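You operate a simulated robot arm through the tools that you are given. There is no shell and no other tool. Be economical: measure what you need, move in short steps, check, and stop when the job is done.

Carry out the task below with a simulated two-armed robot. There is one attempt and no reset: what you move stays moved.

## Task
Carry the open carton with both arms and set it on the top of the grey bench.

Only the result counts: the job must be done as asked and must still hold three seconds after the hand-in. Knocking over, shifting, dropping, spilling or breaking anything else fails it.

## Robot
Two 6-joint arms with two-finger parallel grippers on one trunk, on a base that drives. Base frame: it is fixed to the floor where the robot stands at the start and does not move with it; the origin is under the middle of the robot, x ahead of it, y to its left, z up. Lengths are in mm, angles in rad, forces in N, time in s.
The left shoulder is at the start at [-102, 177, 758], the right one opposite. With the tool pointing down near the work surface each hand reaches from about 100 to 700 mm from the robot's upright axis, wherever it stands, measured 20 degrees to its own side. Places, roughly: top of the grey bench [-3000, -3300, 900]. Payload 1.57 kg a hand.
The tool frame of a hand sits at the grasp point between the pads (the TCP): z along the fingers, y along the line on which they close. The tips reach 30 mm beyond it. Largest opening 80 mm; finger width 17, thickness 12; the body of the gripper, 40 by 82 mm, starts 80 mm behind the TCP.
Orientation is that of the tool frame in the base frame, as a unit quaternion [x, y, z, w]. With the fingers straight down and closing along the base's y, the tool's x points along the base's -x, its y along +y and its z along -z.

## Interface
- The arms move only by the tool servo_tool. It takes "left_series", "right_series" or both (then of equal length, played together; a hand with none holds still); each is a list of rows, each an object of numbers (a shift or turn left out is 0, a gripper value left out holds the last): "dx", "dy", "dz": the shift along the tool's x, y, z in units of 20 mm (1.0 is 20 mm); "rx", "ry", "rz": the turn, a rotation vector about the tool's x, y, z in units of 6 degrees (1.0 is 6 degrees). In form: [{"dx": .., "dy": .., "dz": .., "rx": .., "ry": .., "rz": ..}, ...]. A call has 1 to 12 rows; each row shifts and turns the commanded pose from where the row before left it, along the tool's axes as they then stand. "left_gripper" and "right_gripper" are, for a hand that has rows, the finger opening in mm, from 0 to 80, set as the call begins (left out, the last holds). A call with a number of a shift or a turn outside -1 to 1 is refused whole. Each row takes 0.2 s and may step no farther than 50 mm and 0.15 rad from the row before; otherwise, or with a gripper value out of range, the whole call is refused. Where a pose cannot be reached the arm comes as near as it can. A force on the tool above 40 N (or 10 N above the force at the start of the call, whichever is more), or a blocked arm, ends the call early, and 0.2 s more pass. The fingers move at their own pace (about 72 mm/s each) and stop on an object; they squeeze with about 29 N. The grip force told is the motor's: it shows also when the fingers shut on nothing. Time passes only in rows, and 0.2 s behind the last, so rows that do not move let the fingers close. The reply holds the time, the measured pose of the TCP, the force on the tool along the base axes, the opening and the grip force, in the units named above and with some noise, with the torque about the TCP (base axes, N m) and any sound that the robot's microphone picked up, and new pictures: "views" is both (left out), scene, wrist or none (wrist: the cameras of the hands that moved).
- Cameras (640 x 400 px; columns grow to the right, rows downward): "scene" is now at [31.2, 28, 1473.5]; the picture's right is [0.37, -0.93, 0.00], its down [-0.72, -0.29, -0.63] and it looks along [0.58, 0.23, -0.78] (base axes); focal length 261 px, centre (320, 200). "left" rides on the left gripper at [72, 7, -122] in its tool frame; the picture's right is [-0.09, 1.00, 0.00], its down [-0.84, -0.08, -0.54] and it looks along [-0.54, -0.05, 0.84] (tool axes); focal length 238 px, centre (320, 200). "right" rides on the right gripper at [72, -7, -122] in its tool frame; the picture's right is [0.09, 1.00, 0.00], its down [-0.84, 0.08, -0.54] and it looks along [-0.54, 0.05, 0.84] (tool axes); focal length 238 px, centre (320, 200). There is no depth. A picture from a camera that has moved, and an enlarged one, comes with that camera's place and axes in the base frame and with its lens.
- move_column(by): slides the trunk up (or, below 0, down) by that many mm; the arms and the scene camera ride with it, the base frame stays. It gives what a move gives, with no picture.
- base_move(legs): drives the robot by 1 to 6 legs, each [ahead, left, turn to the left] in mm, mm and rad, along the robot's own axes; the way and the turn of a leg run together, so that a leg with both is an arc; at most 1500 mm and 3.142 rad a leg. The arms and the cameras ride along, it lands a little off, and it stops where it bumps. It gives what a move gives, and a new picture of the scene camera.
- pan_tilt(pan, tilt): turns the head with the scene camera to pan (to the left, within 2.496 rad either way) and tilt (down, from -0.506 to 1.204), counted from straight ahead of the robot. It gives what a move gives, and a new picture of the scene camera.
- zoom(camera, box): a new picture of the part [left, top, right, bottom] of that camera's present view, enlarged. The clock stands still meanwhile.
- job_done(): hands the job in; it is judged then, once.

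Go step by step. Nothing tells you exact positions but the pictures and the camera data: compare them with the known pose of the tool, close in by small moves and look again before you grip or let go. The budget is 120 turns and 260 pictures, counting those below and the enlarged ones. Unless the task says otherwise, let go and move clear before handing in, and close with one line.

The tools are called after "Emit:" as a command line: name --argument value ..., lists and objects as JSON in quotes. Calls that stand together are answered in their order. servo_tool: Moves the arms, as the interface text tells. Its arguments: {"type":"object","properties":{"left_series":{"type":"array","items":{"type":"object","properties":{"dx":{"type":"number"},"dy":{"type":"number"},"dz":{"type":"number"},"rx":{"type":"number"},"ry":{"type":"number"},"rz":{"type":"number"}}}},"left_gripper":{"type":"number"},"right_series":{"type":"array","items":{"type":"object","properties":{"dx":{"type":"number"},"dy":{"type":"number"},"dz":{"type":"number"},"rx":{"type":"number"},"ry":{"type":"number"},"rz":{"type":"number"}}}},"right_gripper":{"type":"number"},"views":{"type":"string","enum":["both","scene","wrist","none"]}},"required":[]} The other tools are called the same way: move_column (by) slides the trunk up or down; base_move (legs) drives the base; pan_tilt (pan, tilt) turns the head that bears the scene camera; zoom (camera, box) takes an enlarged picture of a part of a camera's view; job_done () hands the job in.

At the start:

```text
t: 0.0
left_eef_pos: [356.7, 302.8, 982.8]
left_ee_rot: [0.0, 1.0, 0.0, 0.0]
left_ft_force: [0.2, 0.1, 0.1]
left_moment: [-0.02, 0.01, 0.01]
left_width: 80.1
left_grip_force: 0.0
right_eef_pos: [412.4, -45.9, 1067.9]
right_ee_rot: [0.0, 1.0, 0.0, 0.0]
right_ft_force: [0.5, -0.1, 0.8]
right_moment: [0.01, 0.0, 0.03]
right_width: 80.0
right_grip_force: 0.0
trunk travel left (down, up): [-200.0, 128.0]
robot x, y, heading: [-0.8, -3.2, -0.004]
head pan, tilt: [0.382, 0.895]
```

scene: 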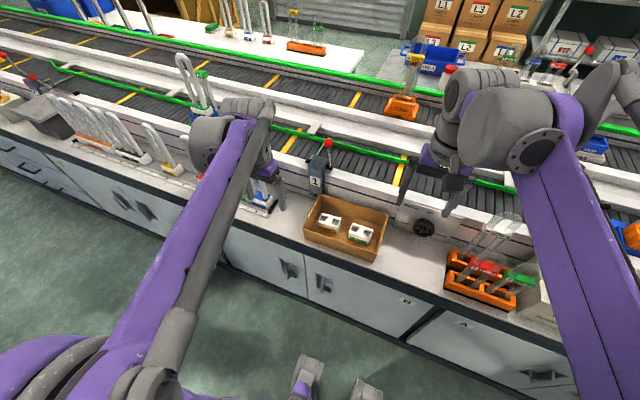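
right: 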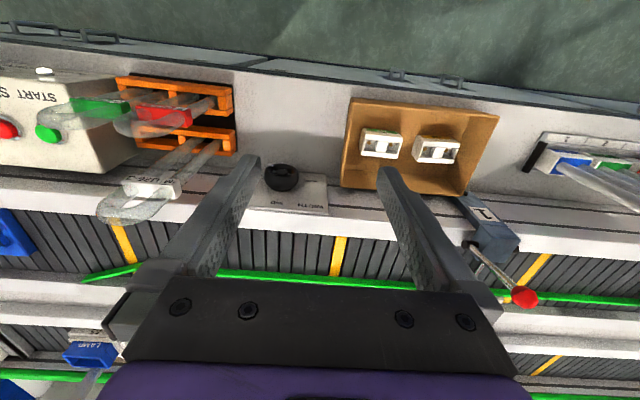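
left: 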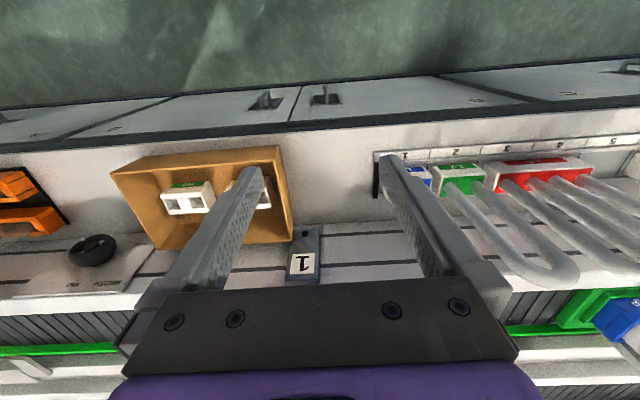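

I see an open carton with two white parts inside on the bench in front of me. I'll zoom in first to measure its rim and height.

Emit:
zoom --camera "scene" --box '[280, 170, 420, 270]'

Emit:
zoom --camera "right" --box '[320, 80, 520, 205]'

Emit:
zoom --camera "left" --box '[100, 130, 308, 260]'

```text
4.00 times, centred on (350, 220) of scene
camera zoom: at [31.2, 28.0, 1473.5], right [0.37, -0.93, 0.0], down [-0.72, -0.29, -0.63], along [0.58, 0.23, -0.78], focal length 1042 px, centre (200, 120)
```

zoom: 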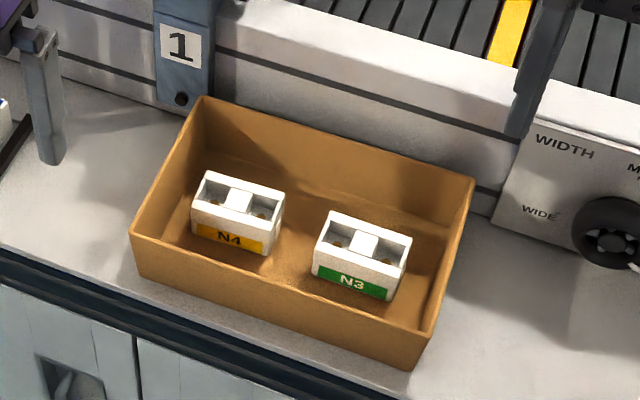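

```text
3.20 times, centred on (420, 142) of right
camera zoom: at [340.3, -51.6, 1191.6], right [-0.09, 1.0, 0.0], down [0.84, 0.08, 0.54], along [0.54, 0.05, -0.84], focal length 763 px, centre (0, 384)
```

zoom: 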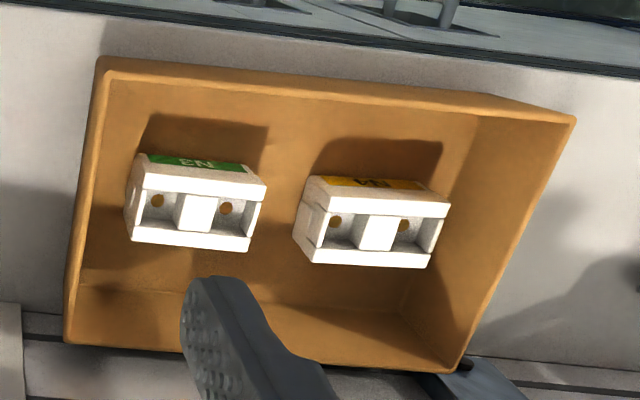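

```text
3.08 times, centred on (204, 195) of left
camera zoom: at [285.9, 309.8, 1105.4], right [0.09, 1.0, 0.0], down [0.84, -0.08, 0.54], along [0.54, -0.05, -0.84], focal length 733 px, centre (677, 215)
```

zoom: 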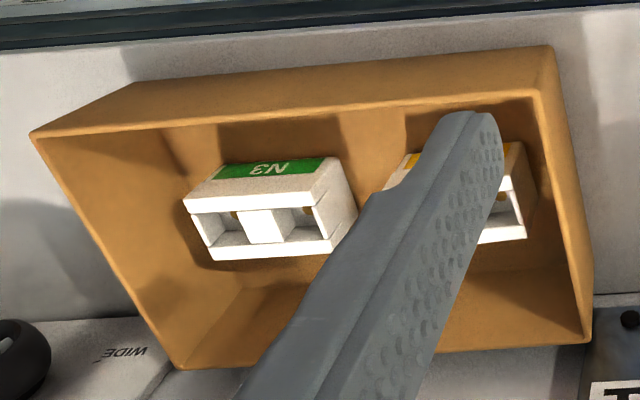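

The carton rim spans roughly x 404–552 and y 3–237 at z≈805, and I can grip it on its short end walls. Before gripping I'll look around for the grey bench and a clear route.

Emit:
pan_tilt --pan 2.4 --tilt 0.3

Emit:
pan_tilt --pan -2.4 --tilt 0.3

Emit:
pan_tilt --pan -1.4 --tilt 0.3

```text
t: 1.9
left_eef_pos: [357.1, 303.8, 982.9]
left_ee_rot: [0.001, 1.0, 0.0, -0.001]
left_ft_force: [0.7, -0.1, -0.9]
left_moment: [0.03, -0.01, 0.01]
left_width: 80.0
left_grip_force: 0.1
right_eef_pos: [411.8, -45.3, 1070.1]
right_ee_rot: [0.0, 1.0, 0.0, 0.0]
right_ft_force: [-0.6, -0.4, -0.2]
right_moment: [0.03, 0.01, 0.01]
right_width: 80.1
right_grip_force: 0.1
trunk travel left (down, up): [-200.0, 128.0]
robot x, y, heading: [-1.9, 0.9, -0.002]
head pan, tilt: [2.4, 0.3]
camera scene: at [-107.9, 62.8, 1525.4], right [0.68, 0.74, 0.0], down [0.22, -0.2, -0.96], along [-0.7, 0.65, -0.3], focal length 261 px, centre (320, 200)
```

scene: 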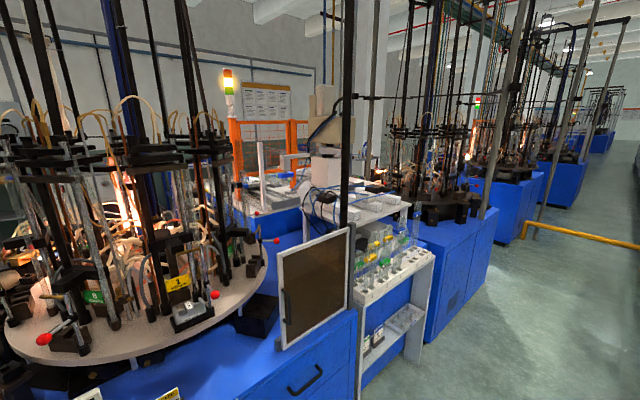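

```text
t: 5.7
left_eef_pos: [357.6, 302.6, 982.8]
left_ee_rot: [0.0, 1.0, 0.001, 0.0]
left_ft_force: [0.9, -0.9, -0.2]
left_moment: [0.02, -0.01, -0.02]
left_width: 80.0
left_grip_force: 0.1
right_eef_pos: [411.5, -45.3, 1068.7]
right_ee_rot: [0.0, 1.0, 0.0, -0.001]
right_ft_force: [-0.1, 0.0, -0.2]
right_moment: [0.03, 0.01, 0.0]
right_width: 80.1
right_grip_force: 0.1
trunk travel left (down, up): [-200.0, 128.0]
robot x, y, heading: [-0.5, 1.5, 0.001]
head pan, tilt: [-2.4, 0.3]
camera scene: at [-107.9, -63.4, 1525.4], right [-0.68, 0.74, 0.0], down [0.22, 0.2, -0.96], along [-0.7, -0.65, -0.3], focal length 261 px, centre (320, 200)
```

scene: 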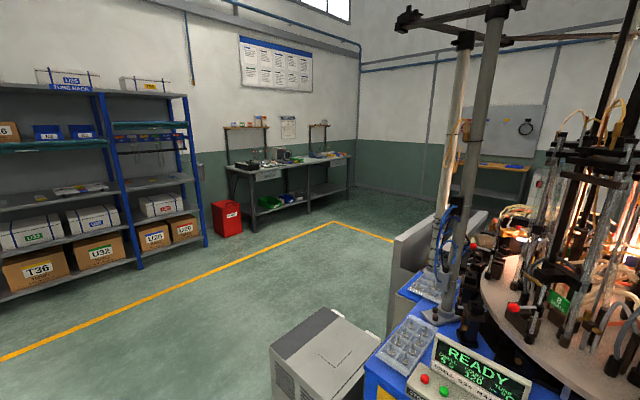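

```text
t: 7.0
left_eef_pos: [357.2, 303.7, 984.5]
left_ee_rot: [-0.001, 1.0, -0.001, 0.0]
left_ft_force: [0.3, -0.5, -0.1]
left_moment: [0.02, 0.01, 0.0]
left_width: 79.9
left_grip_force: 0.0
right_eef_pos: [410.9, -45.8, 1068.6]
right_ee_rot: [0.0, 1.0, -0.001, 0.0]
right_ft_force: [-1.0, 0.4, -0.5]
right_moment: [0.04, -0.03, -0.04]
right_width: 80.3
right_grip_force: 0.1
trunk travel left (down, up): [-200.0, 128.0]
robot x, y, heading: [0.3, -1.0, 0.006]
head pan, tilt: [-1.4, 0.3]
camera scene: at [-23.3, -92.3, 1525.4], right [-0.99, -0.17, 0.0], down [-0.05, 0.29, -0.96], along [0.16, -0.94, -0.3], focal length 261 px, centre (320, 200)
```

scene: 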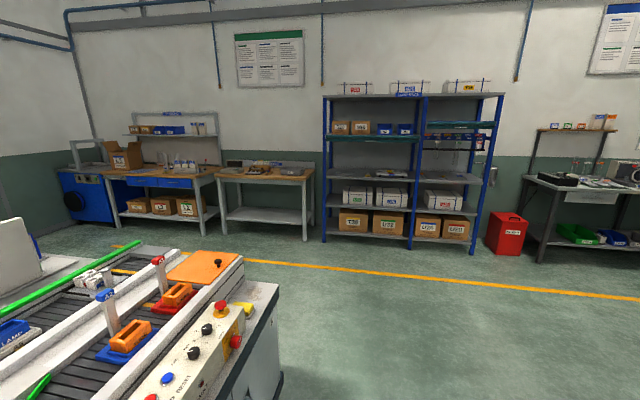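

The grey bench sits at about pixel (290,165) in the rear-right view. I'll zoom in on its top, and also check the floor on the way there.

Emit:
pan_tilt --pan -2.3 --tilt 0.3

Emit:
zoom --camera "scene" --box '[200, 110, 360, 210]'

Emit:
pan_tilt --pan -2.0 --tilt 0.9

```text
t: 8.2
left_eef_pos: [357.2, 302.1, 983.4]
left_ee_rot: [0.0, 1.0, 0.0, 0.0]
left_ft_force: [-0.3, -0.9, -0.1]
left_moment: [-0.04, 0.02, 0.05]
left_width: 79.9
left_grip_force: 0.0
right_eef_pos: [411.0, -45.7, 1069.8]
right_ee_rot: [-0.001, 1.0, 0.0, 0.0]
right_ft_force: [0.2, -1.3, 0.4]
right_moment: [0.02, 0.0, -0.01]
right_width: 79.8
right_grip_force: 0.1
trunk travel left (down, up): [-200.0, 128.0]
robot x, y, heading: [0.7, 0.7, 0.0]
head pan, tilt: [-2.3, 0.3]
camera scene: at [-101.3, -69.9, 1525.4], right [-0.75, 0.67, 0.0], down [0.2, 0.22, -0.96], along [-0.64, -0.71, -0.3], focal length 261 px, centre (320, 200)
```

scene: 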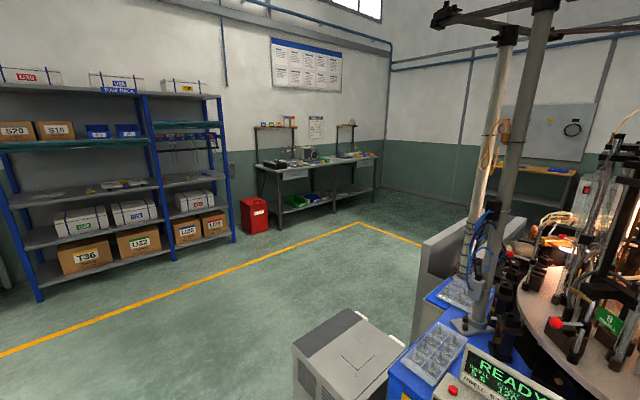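

```text
4.00 times, centred on (280, 160) of scene
camera zoom: at [-101.3, -69.9, 1525.4], right [-0.75, 0.67, 0.0], down [0.2, 0.22, -0.96], along [-0.64, -0.71, -0.3], focal length 1042 px, centre (480, 360)
```

zoom: 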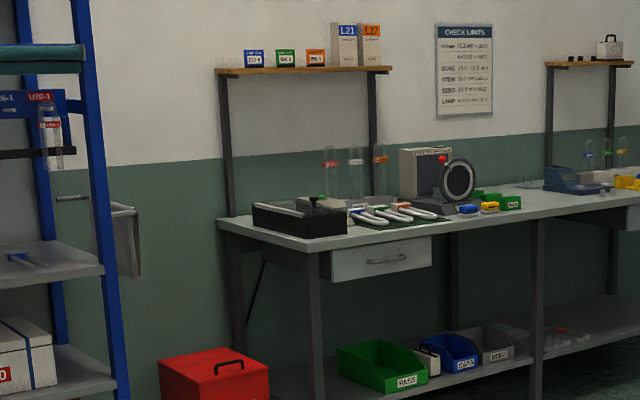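

```text
t: 9.2
left_eef_pos: [356.6, 303.1, 982.4]
left_ee_rot: [0.0, 1.0, 0.0, 0.0]
left_ft_force: [0.0, -0.6, 0.1]
left_moment: [0.02, 0.01, -0.01]
left_width: 80.1
left_grip_force: 0.0
right_eef_pos: [411.2, -45.0, 1069.8]
right_ee_rot: [0.0, 1.0, 0.0, 0.0]
right_ft_force: [0.8, 0.2, 0.2]
right_moment: [0.0, 0.03, -0.04]
right_width: 79.9
right_grip_force: 0.1
trunk travel left (down, up): [-200.0, 128.0]
robot x, y, heading: [0.6, -1.8, 0.001]
head pan, tilt: [-2.0, 0.901]
camera scene: at [-70.6, -68.9, 1473.2], right [-0.91, 0.42, 0.0], down [0.33, 0.71, -0.62], along [-0.26, -0.57, -0.78], focal length 261 px, centre (320, 200)
```

scene: 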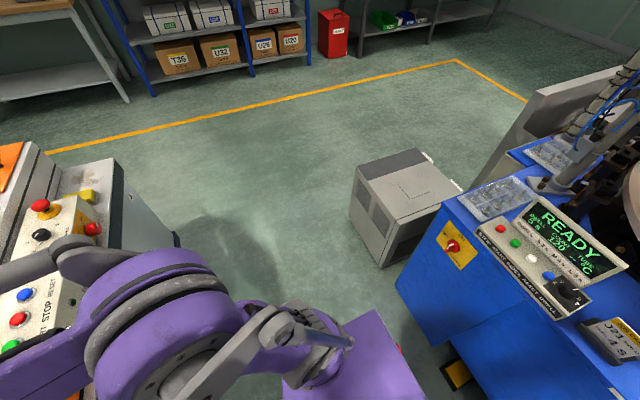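

The bench runs along x with its front edge near y≈-2670, and it looks reachable by going out the right side of the aisle. I'll turn the head back and hover both hands above the carton's end walls with narrow openings.

Emit:
pan_tilt --pan 0.2 --tilt 0.95

Emit:
servo_tool --left_series '[{"dx": -0.555, "dy": -0.33, "dz": 0.415}, {"dx": -0.555, "dy": -0.33, "dz": 0.415}, {"dx": -0.555, "dy": -0.33, "dz": 0.415}, {"dx": -0.555, "dy": -0.33, "dz": 0.415}, {"dx": -0.555, "dy": -0.33, "dz": 0.415}, {"dx": -0.555, "dy": -0.33, "dz": 0.415}, {"dx": -0.555, "dy": -0.33, "dz": 0.415}, {"dx": -0.555, "dy": -0.33, "dz": 0.415}, {"dx": -0.555, "dy": -0.33, "dz": 0.415}, {"dx": -0.555, "dy": -0.33, "dz": 0.415}]' --right_series '[{"dx": -0.2825, "dy": 0.2425, "dz": 0.845}, {"dx": -0.2825, "dy": 0.2425, "dz": 0.845}, {"dx": -0.2825, "dy": 0.2425, "dz": 0.845}, {"dx": -0.2825, "dy": 0.2425, "dz": 0.845}, {"dx": -0.2825, "dy": 0.2425, "dz": 0.845}, {"dx": -0.2825, "dy": 0.2425, "dz": 0.845}, {"dx": -0.2825, "dy": 0.2425, "dz": 0.845}, {"dx": -0.2825, "dy": 0.2425, "dz": 0.845}, {"dx": -0.2825, "dy": 0.2425, "dz": 0.845}, {"dx": -0.2825, "dy": 0.2425, "dz": 0.845}]' --left_gripper 30 --right_gripper 30

```text
t: 11.3
left_eef_pos: [357.4, 303.1, 983.3]
left_ee_rot: [0.0, 1.0, 0.0, 0.0]
left_ft_force: [2.0, -0.2, 0.7]
left_moment: [0.01, -0.01, 0.03]
left_width: 80.1
left_grip_force: 0.0
right_eef_pos: [410.8, -45.3, 1069.7]
right_ee_rot: [0.0, 1.0, 0.0, 0.0]
right_ft_force: [0.1, -0.8, 0.0]
right_moment: [0.0, 0.02, -0.02]
right_width: 80.0
right_grip_force: 0.1
trunk travel left (down, up): [-200.0, 128.0]
robot x, y, heading: [-0.0, 2.7, 0.003]
head pan, tilt: [0.201, 0.949]
camera scene: at [32.1, 14.2, 1469.5], right [0.2, -0.98, 0.0], down [-0.8, -0.16, -0.58], along [0.57, 0.12, -0.81], focal length 261 px, centre (320, 200)
```

scene: 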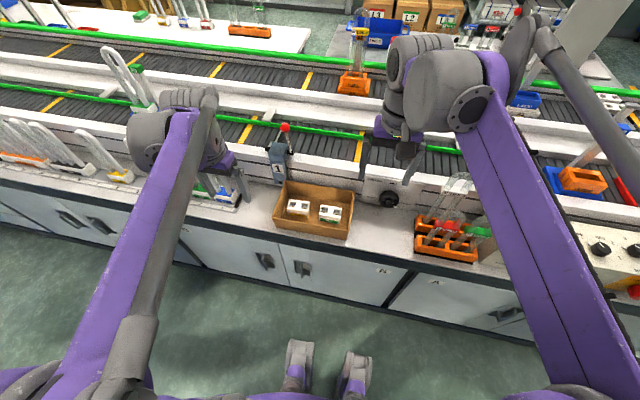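

```text
t: 13.5
left_eef_pos: [470.1, 237.0, 899.2]
left_ee_rot: [-0.001, 1.0, 0.0, 0.0]
left_ft_force: [0.5, 0.0, -0.1]
left_moment: [0.03, -0.01, -0.02]
left_width: 30.0
left_grip_force: 0.1
right_eef_pos: [467.3, 2.3, 899.1]
right_ee_rot: [-0.001, 1.0, 0.0, 0.0]
right_ft_force: [-0.5, -0.3, 0.2]
right_moment: [-0.02, -0.02, 0.01]
right_width: 30.1
right_grip_force: 0.1
trunk travel left (down, up): [-200.0, 128.0]
robot x, y, heading: [1.5, 0.3, 0.001]
head pan, tilt: [0.201, 0.949]
camera scene: at [32.9, 14.3, 1469.5], right [0.2, -0.98, 0.0], down [-0.8, -0.16, -0.58], along [0.57, 0.12, -0.81], focal length 261 px, centre (320, 200)
camera right: at [395.4, -3.1, 1020.8], right [-0.09, 1.0, 0.0], down [0.84, 0.08, 0.54], along [0.54, 0.05, -0.84], focal length 238 px, centre (320, 200)
camera left: at [398.8, 243.9, 1021.5], right [0.09, 1.0, 0.0], down [0.84, -0.08, 0.54], along [0.54, -0.05, -0.84], focal length 238 px, centre (320, 200)
```

scene: 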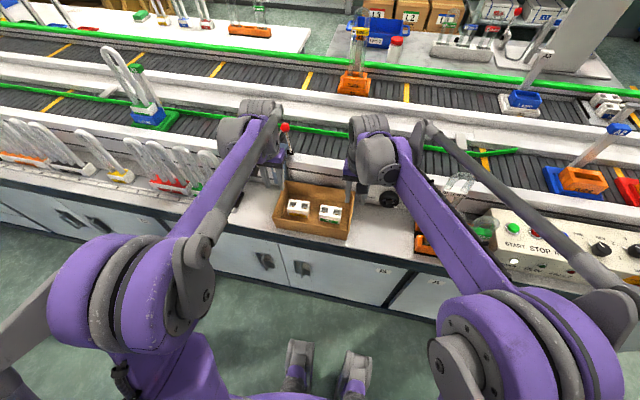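
right: 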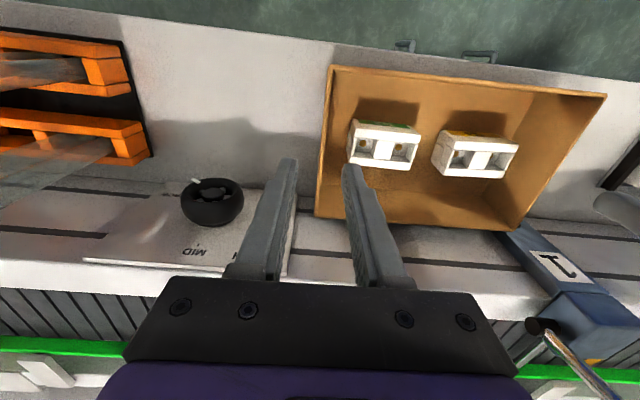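
left: 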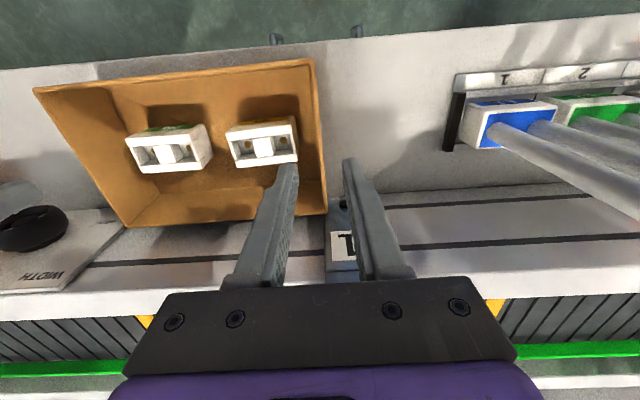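

Both hands line up with the end walls. I'll trim y by a few mm, narrow the openings to 22 mm and lower until the tips are just above the rim for a check.

Emit:
servo_tool --left_series '[{"dy": -0.05, "dz": 0.7}, {"dy": -0.05, "dz": 0.7}, {"dz": 0.7}, {"dz": 0.7}]' --right_series '[{"dy": 0.15, "dz": 0.7}, {"dy": 0.1, "dz": 0.7}, {"dz": 0.7}, {"dz": 0.7}]' --left_gripper 22 --right_gripper 22

Emit:
zoom --camera "right" --box '[220, 60, 460, 210]'

Emit:
zoom --camera "left" --box '[180, 60, 420, 210]'

Emit:
zoom --camera "scene" --box '[240, 150, 400, 250]'

```text
t: 14.5
left_eef_pos: [467.8, 233.9, 842.7]
left_ee_rot: [0.0, 1.0, 0.0, 0.0]
left_ft_force: [0.3, 0.1, -0.1]
left_moment: [0.01, -0.02, -0.02]
left_width: 21.8
left_grip_force: 0.3
right_eef_pos: [467.3, 8.8, 843.4]
right_ee_rot: [0.0, 1.0, 0.0, 0.0]
right_ft_force: [0.1, 0.3, -0.5]
right_moment: [-0.02, -0.05, -0.01]
right_width: 22.1
right_grip_force: 0.1
trunk travel left (down, up): [-200.0, 128.0]
robot x, y, heading: [-0.1, 0.3, 0.001]
head pan, tilt: [0.201, 0.949]
camera scene: at [32.4, 14.3, 1469.5], right [0.2, -0.98, 0.0], down [-0.8, -0.16, -0.58], along [0.57, 0.12, -0.81], focal length 261 px, centre (320, 200)
camera right: at [396.4, 2.3, 966.1], right [-0.09, 1.0, 0.0], down [0.84, 0.08, 0.54], along [0.54, 0.05, -0.84], focal length 238 px, centre (320, 200)
camera left: at [396.4, 241.3, 965.7], right [0.09, 1.0, 0.0], down [0.84, -0.08, 0.54], along [0.54, -0.05, -0.84], focal length 238 px, centre (320, 200)
```

scene: 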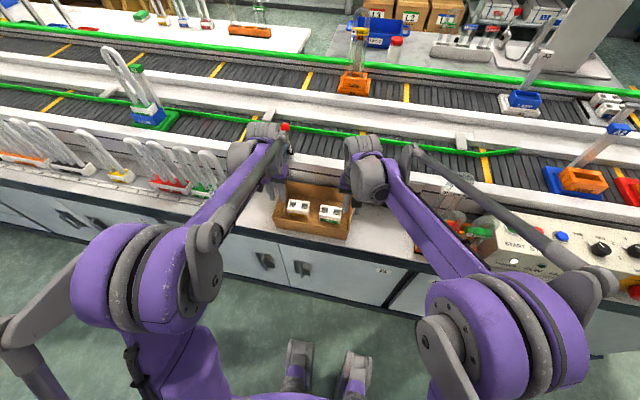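
right: 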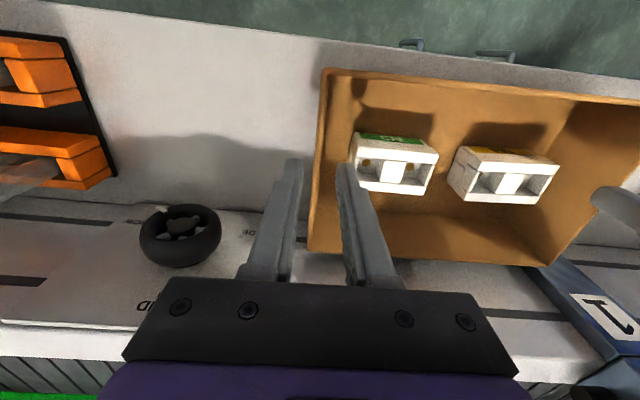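
left: 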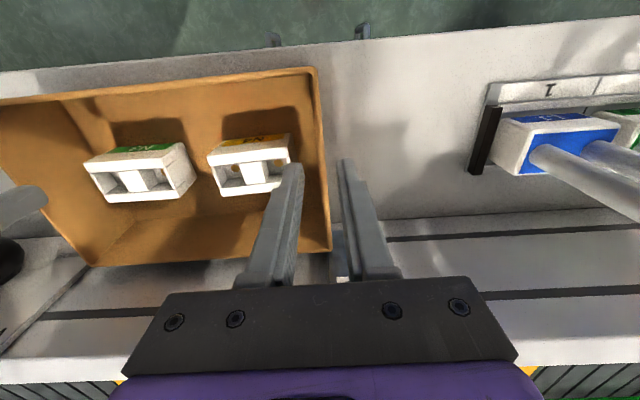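

```text
2.67 times, centred on (340, 135) of right
camera zoom: at [396.4, 2.3, 966.1], right [-0.09, 1.0, 0.0], down [0.84, 0.08, 0.54], along [0.54, 0.05, -0.84], focal length 636 px, centre (267, 373)
```

zoom: 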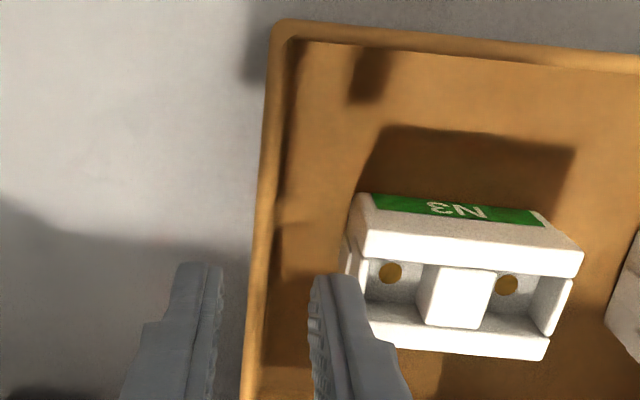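

```text
2.67 times, centred on (300, 135) of left
camera zoom: at [396.4, 241.3, 965.7], right [0.09, 1.0, 0.0], down [0.84, -0.08, 0.54], along [0.54, -0.05, -0.84], focal length 636 px, centre (373, 373)
```

zoom: 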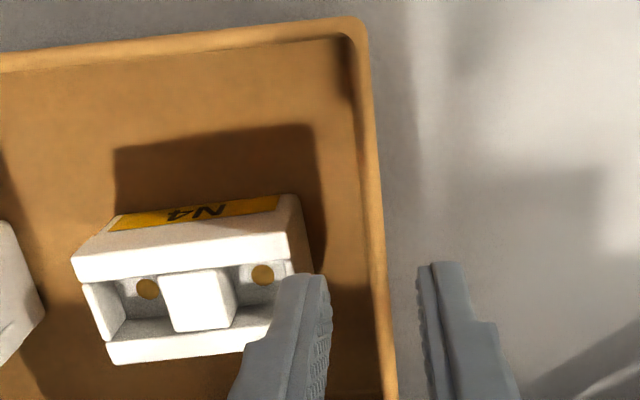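

```text
4.00 times, centred on (320, 200) of scene
camera zoom: at [32.4, 14.3, 1469.5], right [0.2, -0.98, 0.0], down [-0.8, -0.16, -0.58], along [0.57, 0.12, -0.81], focal length 1042 px, centre (320, 200)
```

zoom: 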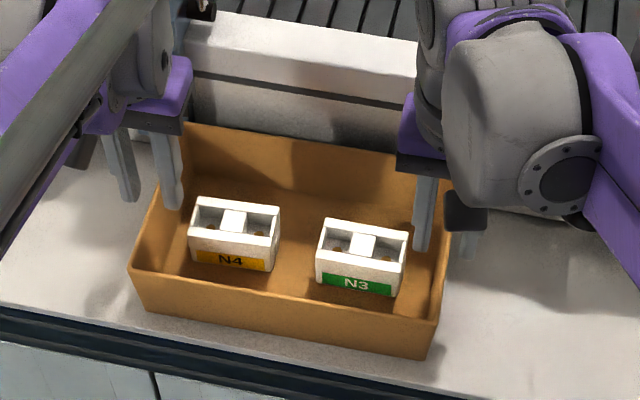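

The fingers straddle both walls, and the blocks' tops sit below about z 775. I'll lower so the tips reach about z 779, clear of the blocks, and then close.

Emit:
servo_tool --left_series '[{"dy": 0.07, "dz": 0.85}, {"dz": 0.85}]' --right_series '[{"dy": -0.1, "dz": 0.85}, {"dz": 0.85}]' --views "none"

Emit:
zoom --camera "right" --box '[220, 60, 460, 210]'

Emit:
zoom --camera "left" --box '[180, 60, 420, 210]'

```text
t: 15.1
left_eef_pos: [468.3, 236.0, 811.0]
left_ee_rot: [0.0, 1.0, 0.0, 0.0]
left_ft_force: [0.7, 0.6, 0.2]
left_moment: [-0.02, 0.01, 0.01]
left_width: 21.8
left_grip_force: 0.1
right_eef_pos: [468.2, 6.1, 809.4]
right_ee_rot: [0.0, 1.0, 0.0, 0.0]
right_ft_force: [-0.7, -0.3, -0.4]
right_moment: [0.0, 0.01, -0.01]
right_width: 22.1
right_grip_force: 0.1
trunk travel left (down, up): [-200.0, 128.0]
robot x, y, heading: [1.9, 2.8, -0.002]
head pan, tilt: [0.201, 0.949]
```

```text
2.67 times, centred on (340, 135) of right
camera zoom: at [397.8, 0.0, 932.2], right [-0.09, 1.0, 0.0], down [0.84, 0.08, 0.54], along [0.54, 0.05, -0.84], focal length 636 px, centre (267, 373)
```

zoom: 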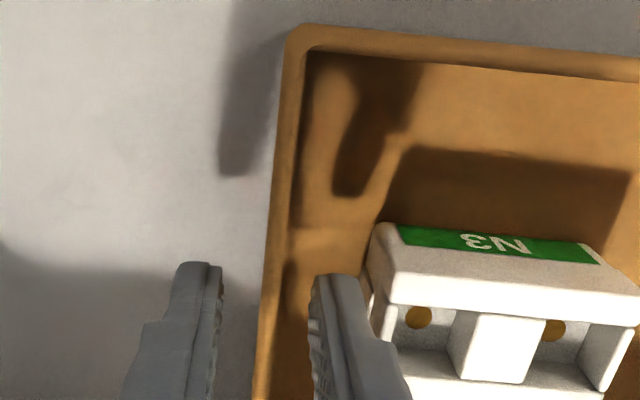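

```text
2.67 times, centred on (300, 135) of left
camera zoom: at [397.0, 242.9, 933.0], right [0.09, 1.0, 0.0], down [0.84, -0.08, 0.54], along [0.54, -0.05, -0.84], focal length 636 px, centre (373, 373)
```

zoom: 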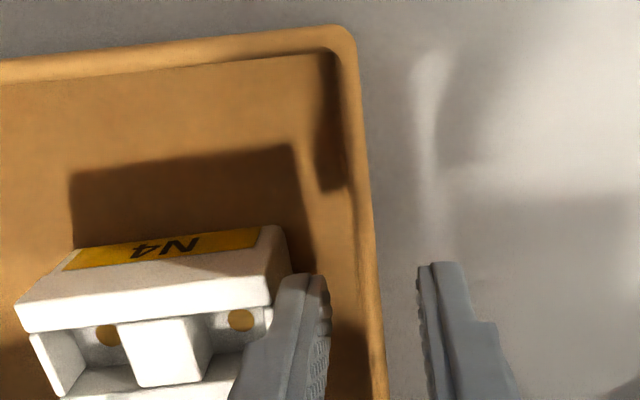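

Both walls lie between the fingers and there's no contact with the blocks. I'll lower 4 mm more and close both grippers.

Emit:
servo_tool --left_series '[{"dz": 0.2}]' --right_series '[{"dz": 0.2}]' --views "none"

Emit:
servo_tool --left_series '[{}, {}, {}]' --right_series '[{}, {}, {}]' --left_gripper 0 --right_gripper 0 --views "wrist"

```text
t: 15.5
left_eef_pos: [468.7, 235.9, 806.5]
left_ee_rot: [0.0, 1.0, 0.0, 0.0]
left_ft_force: [-0.7, -0.4, -0.1]
left_moment: [0.0, 0.02, -0.04]
left_width: 21.9
left_grip_force: 0.0
right_eef_pos: [468.9, 6.6, 804.0]
right_ee_rot: [-0.001, 1.0, 0.0, 0.0]
right_ft_force: [-0.7, 0.2, 0.9]
right_moment: [0.03, 0.01, -0.02]
right_width: 22.1
right_grip_force: 0.1
trunk travel left (down, up): [-200.0, 128.0]
robot x, y, heading: [-1.8, 1.1, -0.005]
head pan, tilt: [0.201, 0.949]
```

```text
t: 16.3
left_eef_pos: [468.1, 236.5, 806.3]
left_ee_rot: [0.0, 1.0, 0.0, 0.0]
left_ft_force: [0.9, -4.8, 0.7]
left_moment: [-0.88, 0.07, -0.01]
left_width: 4.9
left_grip_force: 25.1
right_eef_pos: [469.0, 6.1, 805.1]
right_ee_rot: [0.0, 1.0, 0.002, -0.001]
right_ft_force: [0.4, 5.6, -0.2]
right_moment: [0.89, -0.06, -0.01]
right_width: 5.1
right_grip_force: 25.9
trunk travel left (down, up): [-200.0, 128.0]
robot x, y, heading: [1.2, 2.0, -0.007]
head pan, tilt: [0.201, 0.949]
camera right: at [397.5, 0.0, 927.7], right [-0.09, 1.0, 0.0], down [0.84, 0.08, 0.54], along [0.54, 0.05, -0.84], focal length 238 px, centre (320, 200)
camera left: at [396.7, 242.4, 928.6], right [0.09, 1.0, 0.0], down [0.84, -0.08, 0.54], along [0.54, -0.05, -0.84], focal length 238 px, centre (320, 200)
```

right: 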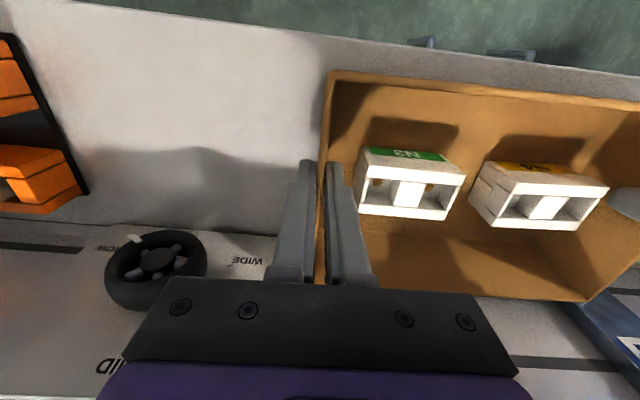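
left: 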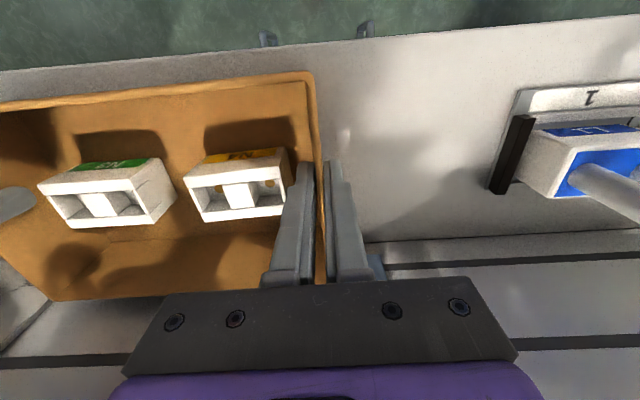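

Both grips are solid, with a 5 mm wall in each hand at about 25 N. I'll lift 30 mm together and check.

Emit:
servo_tool --left_series '[{"dz": -0.3}, {"dz": -0.4}, {"dz": -0.4}, {"dz": -0.4}]' --right_series '[{"dz": -0.3}, {"dz": -0.4}, {"dz": -0.4}, {"dz": -0.4}]'

```text
t: 17.3
left_eef_pos: [468.5, 236.7, 835.6]
left_ee_rot: [0.001, 1.0, -0.001, 0.0]
left_ft_force: [-0.8, -18.6, -1.2]
left_moment: [-1.11, 0.08, -0.05]
left_width: 5.1
left_grip_force: 25.1
right_eef_pos: [467.2, 6.9, 836.2]
right_ee_rot: [-0.001, 1.0, 0.001, 0.001]
right_ft_force: [1.5, 18.6, -1.6]
right_moment: [1.1, -0.07, -0.07]
right_width: 4.5
right_grip_force: 24.8
trunk travel left (down, up): [-200.0, 128.0]
robot x, y, heading: [-3.1, -0.5, -0.004]
head pan, tilt: [0.201, 0.949]
camera scene: at [32.2, 14.2, 1469.5], right [0.2, -0.98, 0.0], down [-0.8, -0.16, -0.58], along [0.57, 0.12, -0.81], focal length 261 px, centre (320, 200)
camera right: at [396.8, 0.2, 958.0], right [-0.09, 1.0, 0.0], down [0.84, 0.08, 0.54], along [0.54, 0.05, -0.84], focal length 238 px, centre (320, 200)
camera left: at [396.7, 243.2, 958.2], right [0.09, 1.0, 0.0], down [0.84, -0.08, 0.54], along [0.54, -0.05, -0.84], focal length 238 px, centre (320, 200)
```

scene: 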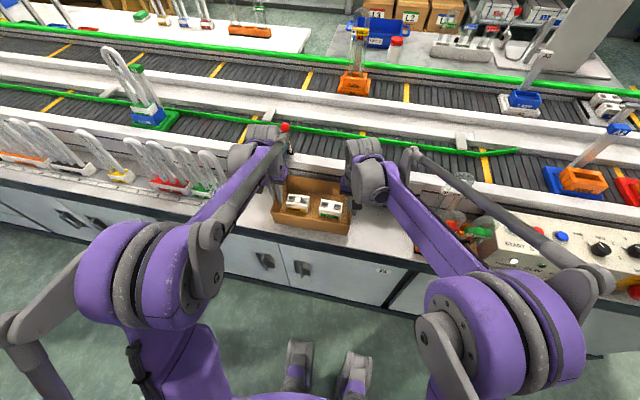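
right: 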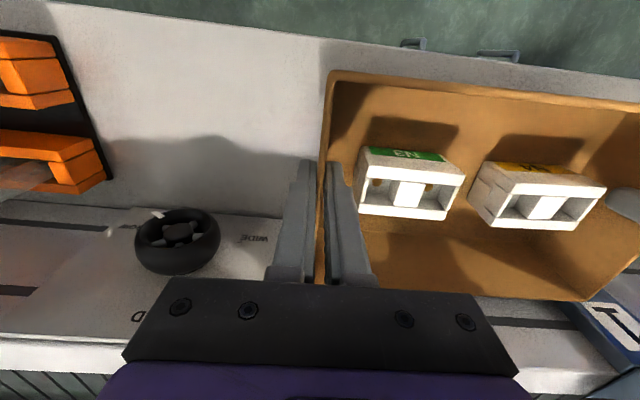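
left: 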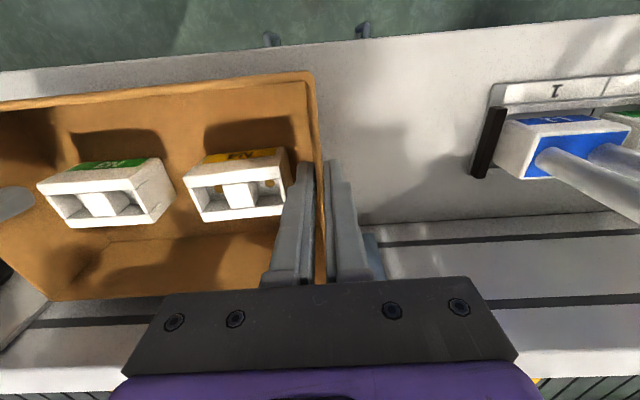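

The carton is lifted and level, but the hands pull apart slightly (about 18 N). I'll ease them 1 mm inward while drawing the carton towards the robot and up.

Emit:
servo_tool --left_series '[{"dx": 0.3, "dy": -0.05, "dz": -0.2}, {"dx": 0.5, "dz": -0.3}, {"dx": 0.5, "dz": -0.3}, {"dx": 0.5, "dz": -0.3}]' --right_series '[{"dx": 0.3, "dy": 0.05, "dz": -0.2}, {"dx": 0.5, "dz": -0.3}, {"dx": 0.5, "dz": -0.3}, {"dx": 0.5, "dz": -0.3}]' --views "none"

```text
t: 18.3
left_eef_pos: [432.4, 237.8, 857.8]
left_ee_rot: [0.0, 1.0, 0.0, 0.0]
left_ft_force: [-0.7, -3.0, -1.7]
left_moment: [-0.87, 0.03, -0.06]
left_width: 5.1
left_grip_force: 25.6
right_eef_pos: [430.2, 7.9, 857.9]
right_ee_rot: [0.001, 1.0, -0.001, 0.0]
right_ft_force: [-0.1, 3.6, -1.1]
right_moment: [0.87, -0.01, -0.06]
right_width: 4.7
right_grip_force: 25.2
trunk travel left (down, up): [-200.0, 128.0]
robot x, y, heading: [0.8, -1.9, 0.001]
head pan, tilt: [0.201, 0.949]
```

Tension has dropped to 3 N. I'll pull the carton further in and raise it, then bring the column up.

Emit:
servo_tool --left_series '[{"dx": 0.5, "dz": -0.3}, {"dx": 0.7, "dz": -0.3}, {"dx": 0.7, "dz": -0.3}, {"dx": 0.7, "dz": -0.3}, {"dx": 0.7, "dz": -0.3}, {"dx": 0.7, "dz": -0.3}, {"dx": 0.7, "dz": -0.3}, {"dx": 0.7, "dz": -0.3}, {"dx": 0.7, "dz": -0.3}, {"dx": 0.5, "dz": -0.3}]' --right_series '[{"dx": 0.5, "dz": -0.3}, {"dx": 0.7, "dz": -0.3}, {"dx": 0.7, "dz": -0.3}, {"dx": 0.7, "dz": -0.3}, {"dx": 0.7, "dz": -0.3}, {"dx": 0.7, "dz": -0.3}, {"dx": 0.7, "dz": -0.3}, {"dx": 0.7, "dz": -0.3}, {"dx": 0.7, "dz": -0.3}, {"dx": 0.5, "dz": -0.3}]' --views "scene"

Emit:
move_column --by 120

Emit:
pan_tilt --pan 0.0 --tilt 1.1

```text
t: 20.5
left_eef_pos: [299.7, 235.5, 918.8]
left_ee_rot: [0.0, 1.0, 0.001, 0.0]
left_ft_force: [-1.2, -10.7, -1.1]
left_moment: [-0.93, -0.1, -0.1]
left_width: 5.4
left_grip_force: 25.7
right_eef_pos: [299.0, 6.2, 920.7]
right_ee_rot: [-0.001, 1.0, 0.0, 0.001]
right_ft_force: [0.2, 11.1, -1.1]
right_moment: [1.0, 0.11, -0.06]
right_width: 4.4
right_grip_force: 25.5
trunk travel left (down, up): [-200.0, 128.0]
robot x, y, heading: [-4.0, 3.7, 0.0]
head pan, tilt: [0.201, 0.949]
camera scene: at [31.6, 14.1, 1469.5], right [0.2, -0.98, 0.0], down [-0.8, -0.16, -0.58], along [0.57, 0.12, -0.81], focal length 261 px, centre (320, 200)
```

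scene: 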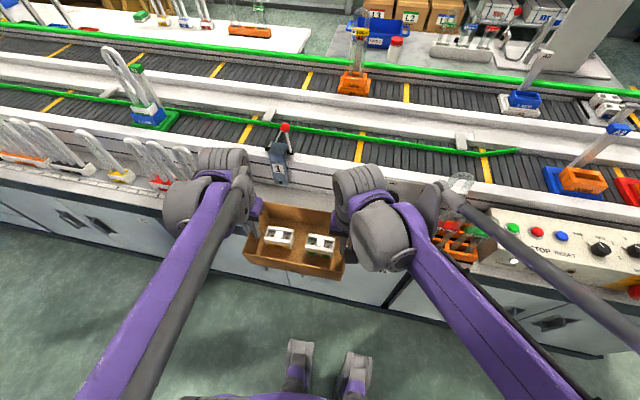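

```text
t: 22.0
left_eef_pos: [299.9, 237.2, 1038.5]
left_ee_rot: [0.0, 1.0, 0.001, -0.001]
left_ft_force: [-1.1, -3.5, -1.4]
left_moment: [-0.84, -0.11, -0.15]
left_width: 5.4
left_grip_force: 25.7
right_eef_pos: [298.8, 5.8, 1039.3]
right_ee_rot: [-0.001, 1.0, 0.0, 0.001]
right_ft_force: [0.6, 3.9, -1.0]
right_moment: [0.9, 0.1, -0.07]
right_width: 4.7
right_grip_force: 25.0
trunk travel left (down, up): [-320.0, 8.0]
robot x, y, heading: [1.7, -1.1, 0.005]
head pan, tilt: [0.201, 0.949]
```

```text
t: 22.7
left_eef_pos: [299.8, 236.1, 1037.3]
left_ee_rot: [0.0, 1.0, 0.001, 0.0]
left_ft_force: [-0.9, -2.1, -1.3]
left_moment: [-0.85, 0.09, -0.12]
left_width: 5.1
left_grip_force: 25.6
right_eef_pos: [299.3, 7.0, 1037.5]
right_ee_rot: [0.0, 1.0, 0.001, 0.0]
right_ft_force: [0.8, 0.9, -1.0]
right_moment: [0.85, -0.04, -0.11]
right_width: 4.9
right_grip_force: 24.7
trunk travel left (down, up): [-320.0, 8.0]
robot x, y, heading: [-0.7, -1.1, -0.0]
head pan, tilt: [0.0, 1.1]
camera scene: at [19.3, -0.2, 1584.3], right [0.0, -1.0, 0.0], down [-0.89, 0.0, -0.45], along [0.45, 0.0, -0.89], focal length 261 px, centre (320, 200)
```

scene: 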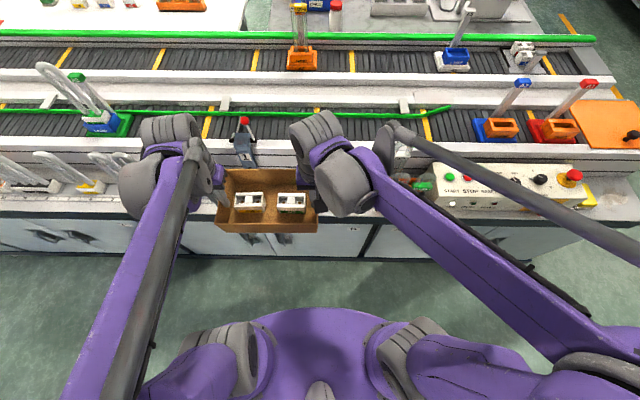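

The carton is secured at z≈1040. I'll check the clearance behind and to the right before driving.

Emit:
pan_tilt --pan 2.45 --tilt 1.1

Emit:
pan_tilt --pan -2.45 --tilt 1.1

Emit:
pan_tilt --pan -1.4 --tilt 0.8

```text
t: 24.9
left_eef_pos: [300.6, 236.5, 1039.1]
left_ee_rot: [-0.001, 1.0, -0.001, -0.001]
left_ft_force: [-0.4, 2.9, -1.5]
left_moment: [-0.77, 0.01, -0.09]
left_width: 5.2
left_grip_force: 25.4
right_eef_pos: [300.3, 7.2, 1038.2]
right_ee_rot: [0.0, 1.0, 0.0, -0.001]
right_ft_force: [1.6, -4.0, -1.3]
right_moment: [0.79, -0.01, -0.07]
right_width: 4.9
right_grip_force: 25.0
trunk travel left (down, up): [-320.0, 8.0]
robot x, y, heading: [1.1, 3.6, -0.003]
head pan, tilt: [2.45, 1.1]
camera scene: at [-92.1, 40.0, 1584.3], right [0.64, 0.77, 0.0], down [0.69, -0.57, -0.45], along [-0.35, 0.29, -0.89], focal length 261 px, centre (320, 200)
```

scene: 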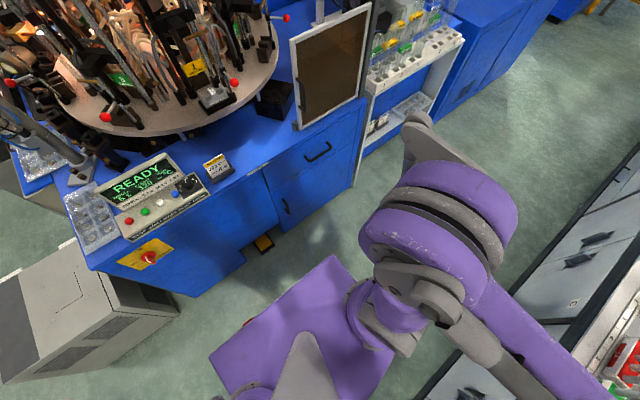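

```text
t: 28.8
left_eef_pos: [301.2, 235.9, 1038.7]
left_ee_rot: [0.0, 1.0, -0.001, 0.0]
left_ft_force: [-0.3, 6.0, -1.9]
left_moment: [-0.77, 0.01, -0.11]
left_width: 5.1
left_grip_force: 25.3
right_eef_pos: [299.2, 5.6, 1037.8]
right_ee_rot: [0.0, 1.0, 0.0, 0.0]
right_ft_force: [1.1, -6.9, -1.9]
right_moment: [0.76, 0.0, -0.05]
right_width: 4.9
right_grip_force: 25.4
trunk travel left (down, up): [-320.0, 8.0]
robot x, y, heading: [-0.2, 1.6, -0.004]
head pan, tilt: [-2.45, 1.1]
camera scene: at [-92.1, -40.5, 1584.3], right [-0.64, 0.77, 0.0], down [0.69, 0.57, -0.45], along [-0.35, -0.29, -0.89], focal length 261 px, centre (320, 200)
```

scene: 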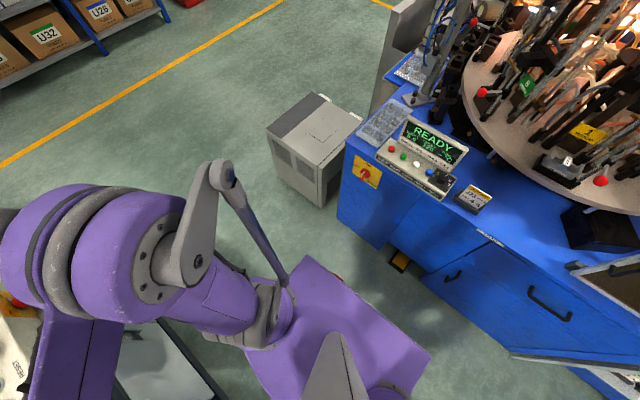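

```text
t: 30.1
left_eef_pos: [300.3, 235.7, 1038.2]
left_ee_rot: [0.0, 1.0, 0.0, -0.001]
left_ft_force: [-0.7, 7.6, -1.8]
left_moment: [-0.73, -0.04, -0.11]
left_width: 5.2
left_grip_force: 25.3
right_eef_pos: [298.5, 6.4, 1038.4]
right_ee_rot: [0.0, 1.0, 0.0, 0.0]
right_ft_force: [0.8, -6.9, -1.3]
right_moment: [0.75, 0.0, -0.06]
right_width: 4.7
right_grip_force: 24.9
trunk travel left (down, up): [-320.0, 8.0]
robot x, y, heading: [-1.2, 0.9, -0.001]
head pan, tilt: [-1.4, 0.799]
camera scene: at [-29.8, -79.7, 1606.0], right [-0.99, -0.17, 0.0], down [-0.12, 0.71, -0.7], along [0.12, -0.69, -0.72], focal length 261 px, centre (320, 200)
```

scene: 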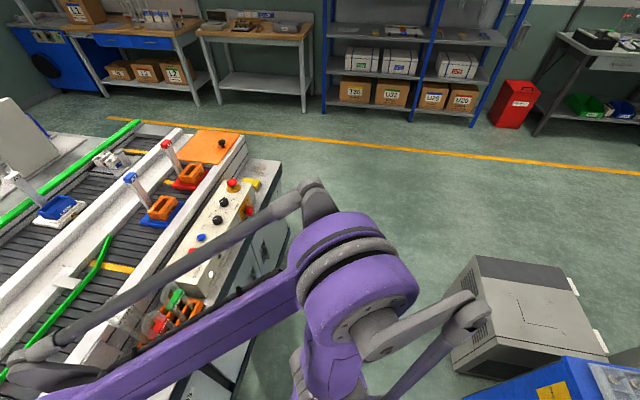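

There's about 260 mm clear behind the base and open floor to the right. I'll back up 80 mm, then strafe right along the aisle.

Emit:
base_move --legs '[[-80, 0, 0], [0, -500, 0]]'

```text
t: 35.6
left_eef_pos: [222.3, -259.4, 1038.9]
left_ee_rot: [-0.006, 1.0, 0.0, 0.0]
left_ft_force: [-1.9, 8.0, -0.6]
left_moment: [-0.72, -0.01, -0.15]
left_width: 5.0
left_grip_force: 26.1
right_eef_pos: [224.3, -488.5, 1038.4]
right_ee_rot: [-0.006, 1.0, -0.001, 0.0]
right_ft_force: [0.1, -7.4, -1.4]
right_moment: [0.72, 0.02, -0.08]
right_width: 4.6
right_grip_force: 25.5
trunk travel left (down, up): [-320.0, 8.0]
robot x, y, heading: [-72.4, -501.8, 0.01]
head pan, tilt: [-1.4, 0.799]
camera scene: at [-104.7, -579.3, 1606.0], right [-0.98, -0.18, 0.0], down [-0.13, 0.7, -0.7], along [0.13, -0.69, -0.72], focal length 261 px, centre (320, 200)
```

scene: 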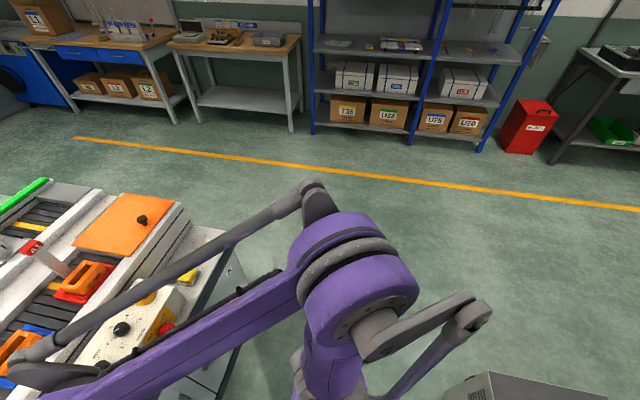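

The path is clear. I'll continue right to open floor, then turn to face the bench wall.

Emit:
base_move --legs '[[0, -1100, 0], [0, 0, -0.79], [0, 0, -0.79]]'

Emit:
pan_tilt --pan -0.9 --tilt 0.5

```text
t: 50.0
left_eef_pos: [135.8, -1934.2, 1038.4]
left_ee_rot: [0.724, 0.69, 0.001, 0.0]
left_ft_force: [4.4, -0.3, -1.1]
left_moment: [0.02, 0.75, -0.12]
left_width: 5.3
left_grip_force: 25.8
right_eef_pos: [-93.5, -1923.0, 1038.6]
right_ee_rot: [0.725, 0.689, 0.0, 0.0]
right_ft_force: [-5.3, -0.1, -1.8]
right_moment: [-0.03, -0.77, -0.07]
right_width: 4.5
right_grip_force: 25.5
trunk travel left (down, up): [-320.0, 8.0]
robot x, y, heading: [-84.7, -1621.0, -1.623]
head pan, tilt: [-1.4, 0.799]
camera scene: at [-163.3, -1591.0, 1606.0], right [-0.12, 0.99, 0.0], down [0.71, 0.09, -0.7], along [-0.69, -0.08, -0.72], focal length 261 px, centre (320, 200)
```

scene: 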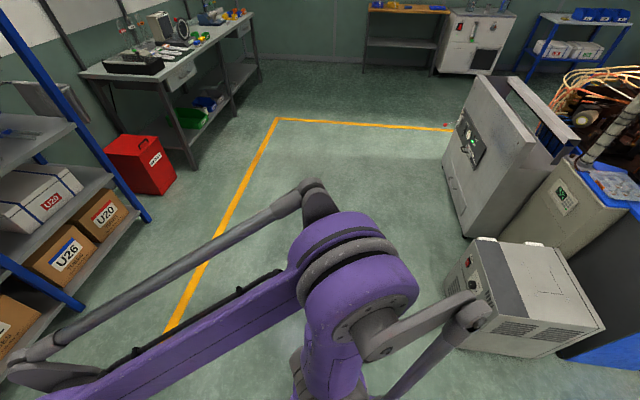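

```text
t: 50.9
left_eef_pos: [135.1, -1935.8, 1038.7]
left_ee_rot: [0.724, 0.69, 0.0, 0.0]
left_ft_force: [2.5, 0.5, -1.2]
left_moment: [0.1, 0.76, -0.1]
left_width: 5.2
left_grip_force: 25.1
right_eef_pos: [-93.5, -1924.3, 1038.2]
right_ee_rot: [0.725, 0.689, 0.0, -0.001]
right_ft_force: [-3.0, -1.7, -1.0]
right_moment: [-0.12, -0.79, -0.07]
right_width: 4.8
right_grip_force: 25.1
trunk travel left (down, up): [-320.0, 8.0]
robot x, y, heading: [-85.2, -1627.4, -1.625]
head pan, tilt: [-0.901, 0.499]
camera scene: at [-157.4, -1634.1, 1631.9], right [-0.58, 0.81, 0.0], down [0.39, 0.28, -0.88], along [-0.71, -0.51, -0.48], focal length 261 px, centre (320, 200)
```

scene: 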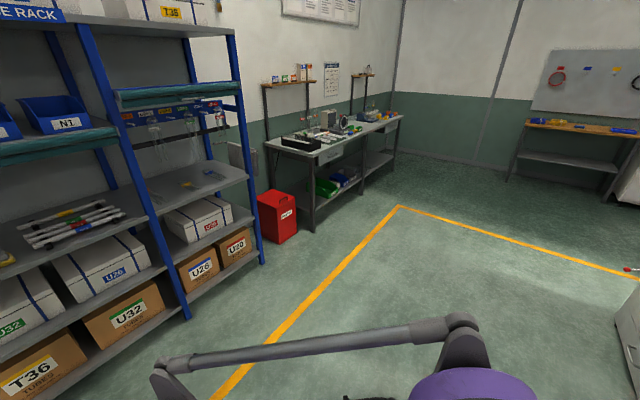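

The floor to the bench is clear, and the machines stay at y>-660. I'll straighten the heading and strafe right towards the bench.

Emit:
base_move --legs '[[0, 0, 0.054], [0, -1200, 0], [0, -1200, 0]]'

Emit:
pan_tilt --pan -0.3 --tilt 0.5

```text
t: 72.3
left_eef_pos: [-2237.3, -1889.1, 1038.1]
left_ee_rot: [0.71, 0.704, -0.001, 0.0]
left_ft_force: [3.1, 0.3, -1.1]
left_moment: [0.02, 0.77, -0.08]
left_width: 4.7
left_grip_force: 25.2
right_eef_pos: [-2467.3, -1887.5, 1037.9]
right_ee_rot: [0.711, 0.703, 0.0, 0.0]
right_ft_force: [-3.7, -0.8, -0.8]
right_moment: [0.0, -0.76, -0.07]
right_width: 4.6
right_grip_force: 24.9
trunk travel left (down, up): [-320.0, 8.0]
robot x, y, heading: [-2471.1, -1590.7, -1.579]
head pan, tilt: [-0.901, 0.499]
camera scene: at [-2542.2, -1600.1, 1632.0], right [-0.61, 0.79, 0.0], down [0.38, 0.29, -0.88], along [-0.69, -0.54, -0.48], focal length 261 px, centre (320, 200)
```

scene: 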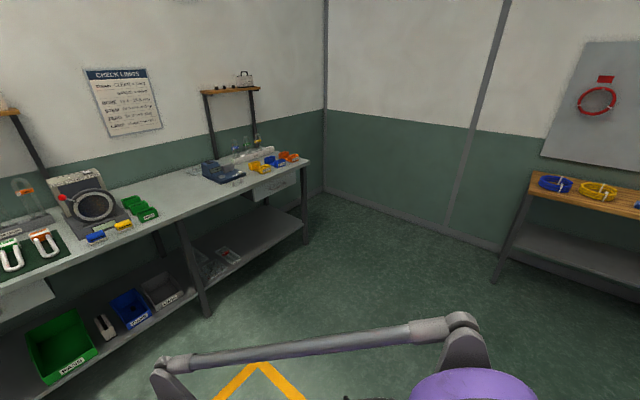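

```text
t: 73.3
left_eef_pos: [-2237.3, -1888.3, 1037.8]
left_ee_rot: [0.71, 0.704, 0.0, 0.0]
left_ft_force: [4.0, 1.3, -1.7]
left_moment: [0.08, 0.76, -0.06]
left_width: 4.8
left_grip_force: 25.0
right_eef_pos: [-2467.2, -1887.1, 1038.2]
right_ee_rot: [0.711, 0.704, 0.0, 0.0]
right_ft_force: [-3.1, -0.1, -1.8]
right_moment: [-0.1, -0.81, -0.03]
right_width: 4.7
right_grip_force: 25.1
trunk travel left (down, up): [-320.0, 8.0]
robot x, y, heading: [-2473.8, -1586.7, -1.576]
head pan, tilt: [-0.3, 0.499]
camera scene: at [-2498.1, -1630.9, 1632.0], right [-0.95, 0.31, 0.0], down [0.15, 0.46, -0.88], along [-0.27, -0.84, -0.48], focal length 261 px, centre (320, 200)
```

scene: 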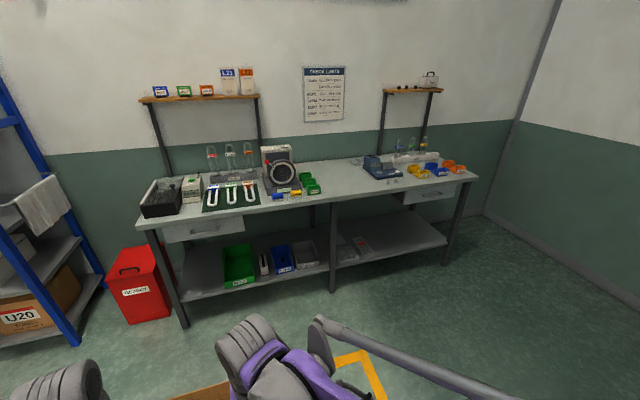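

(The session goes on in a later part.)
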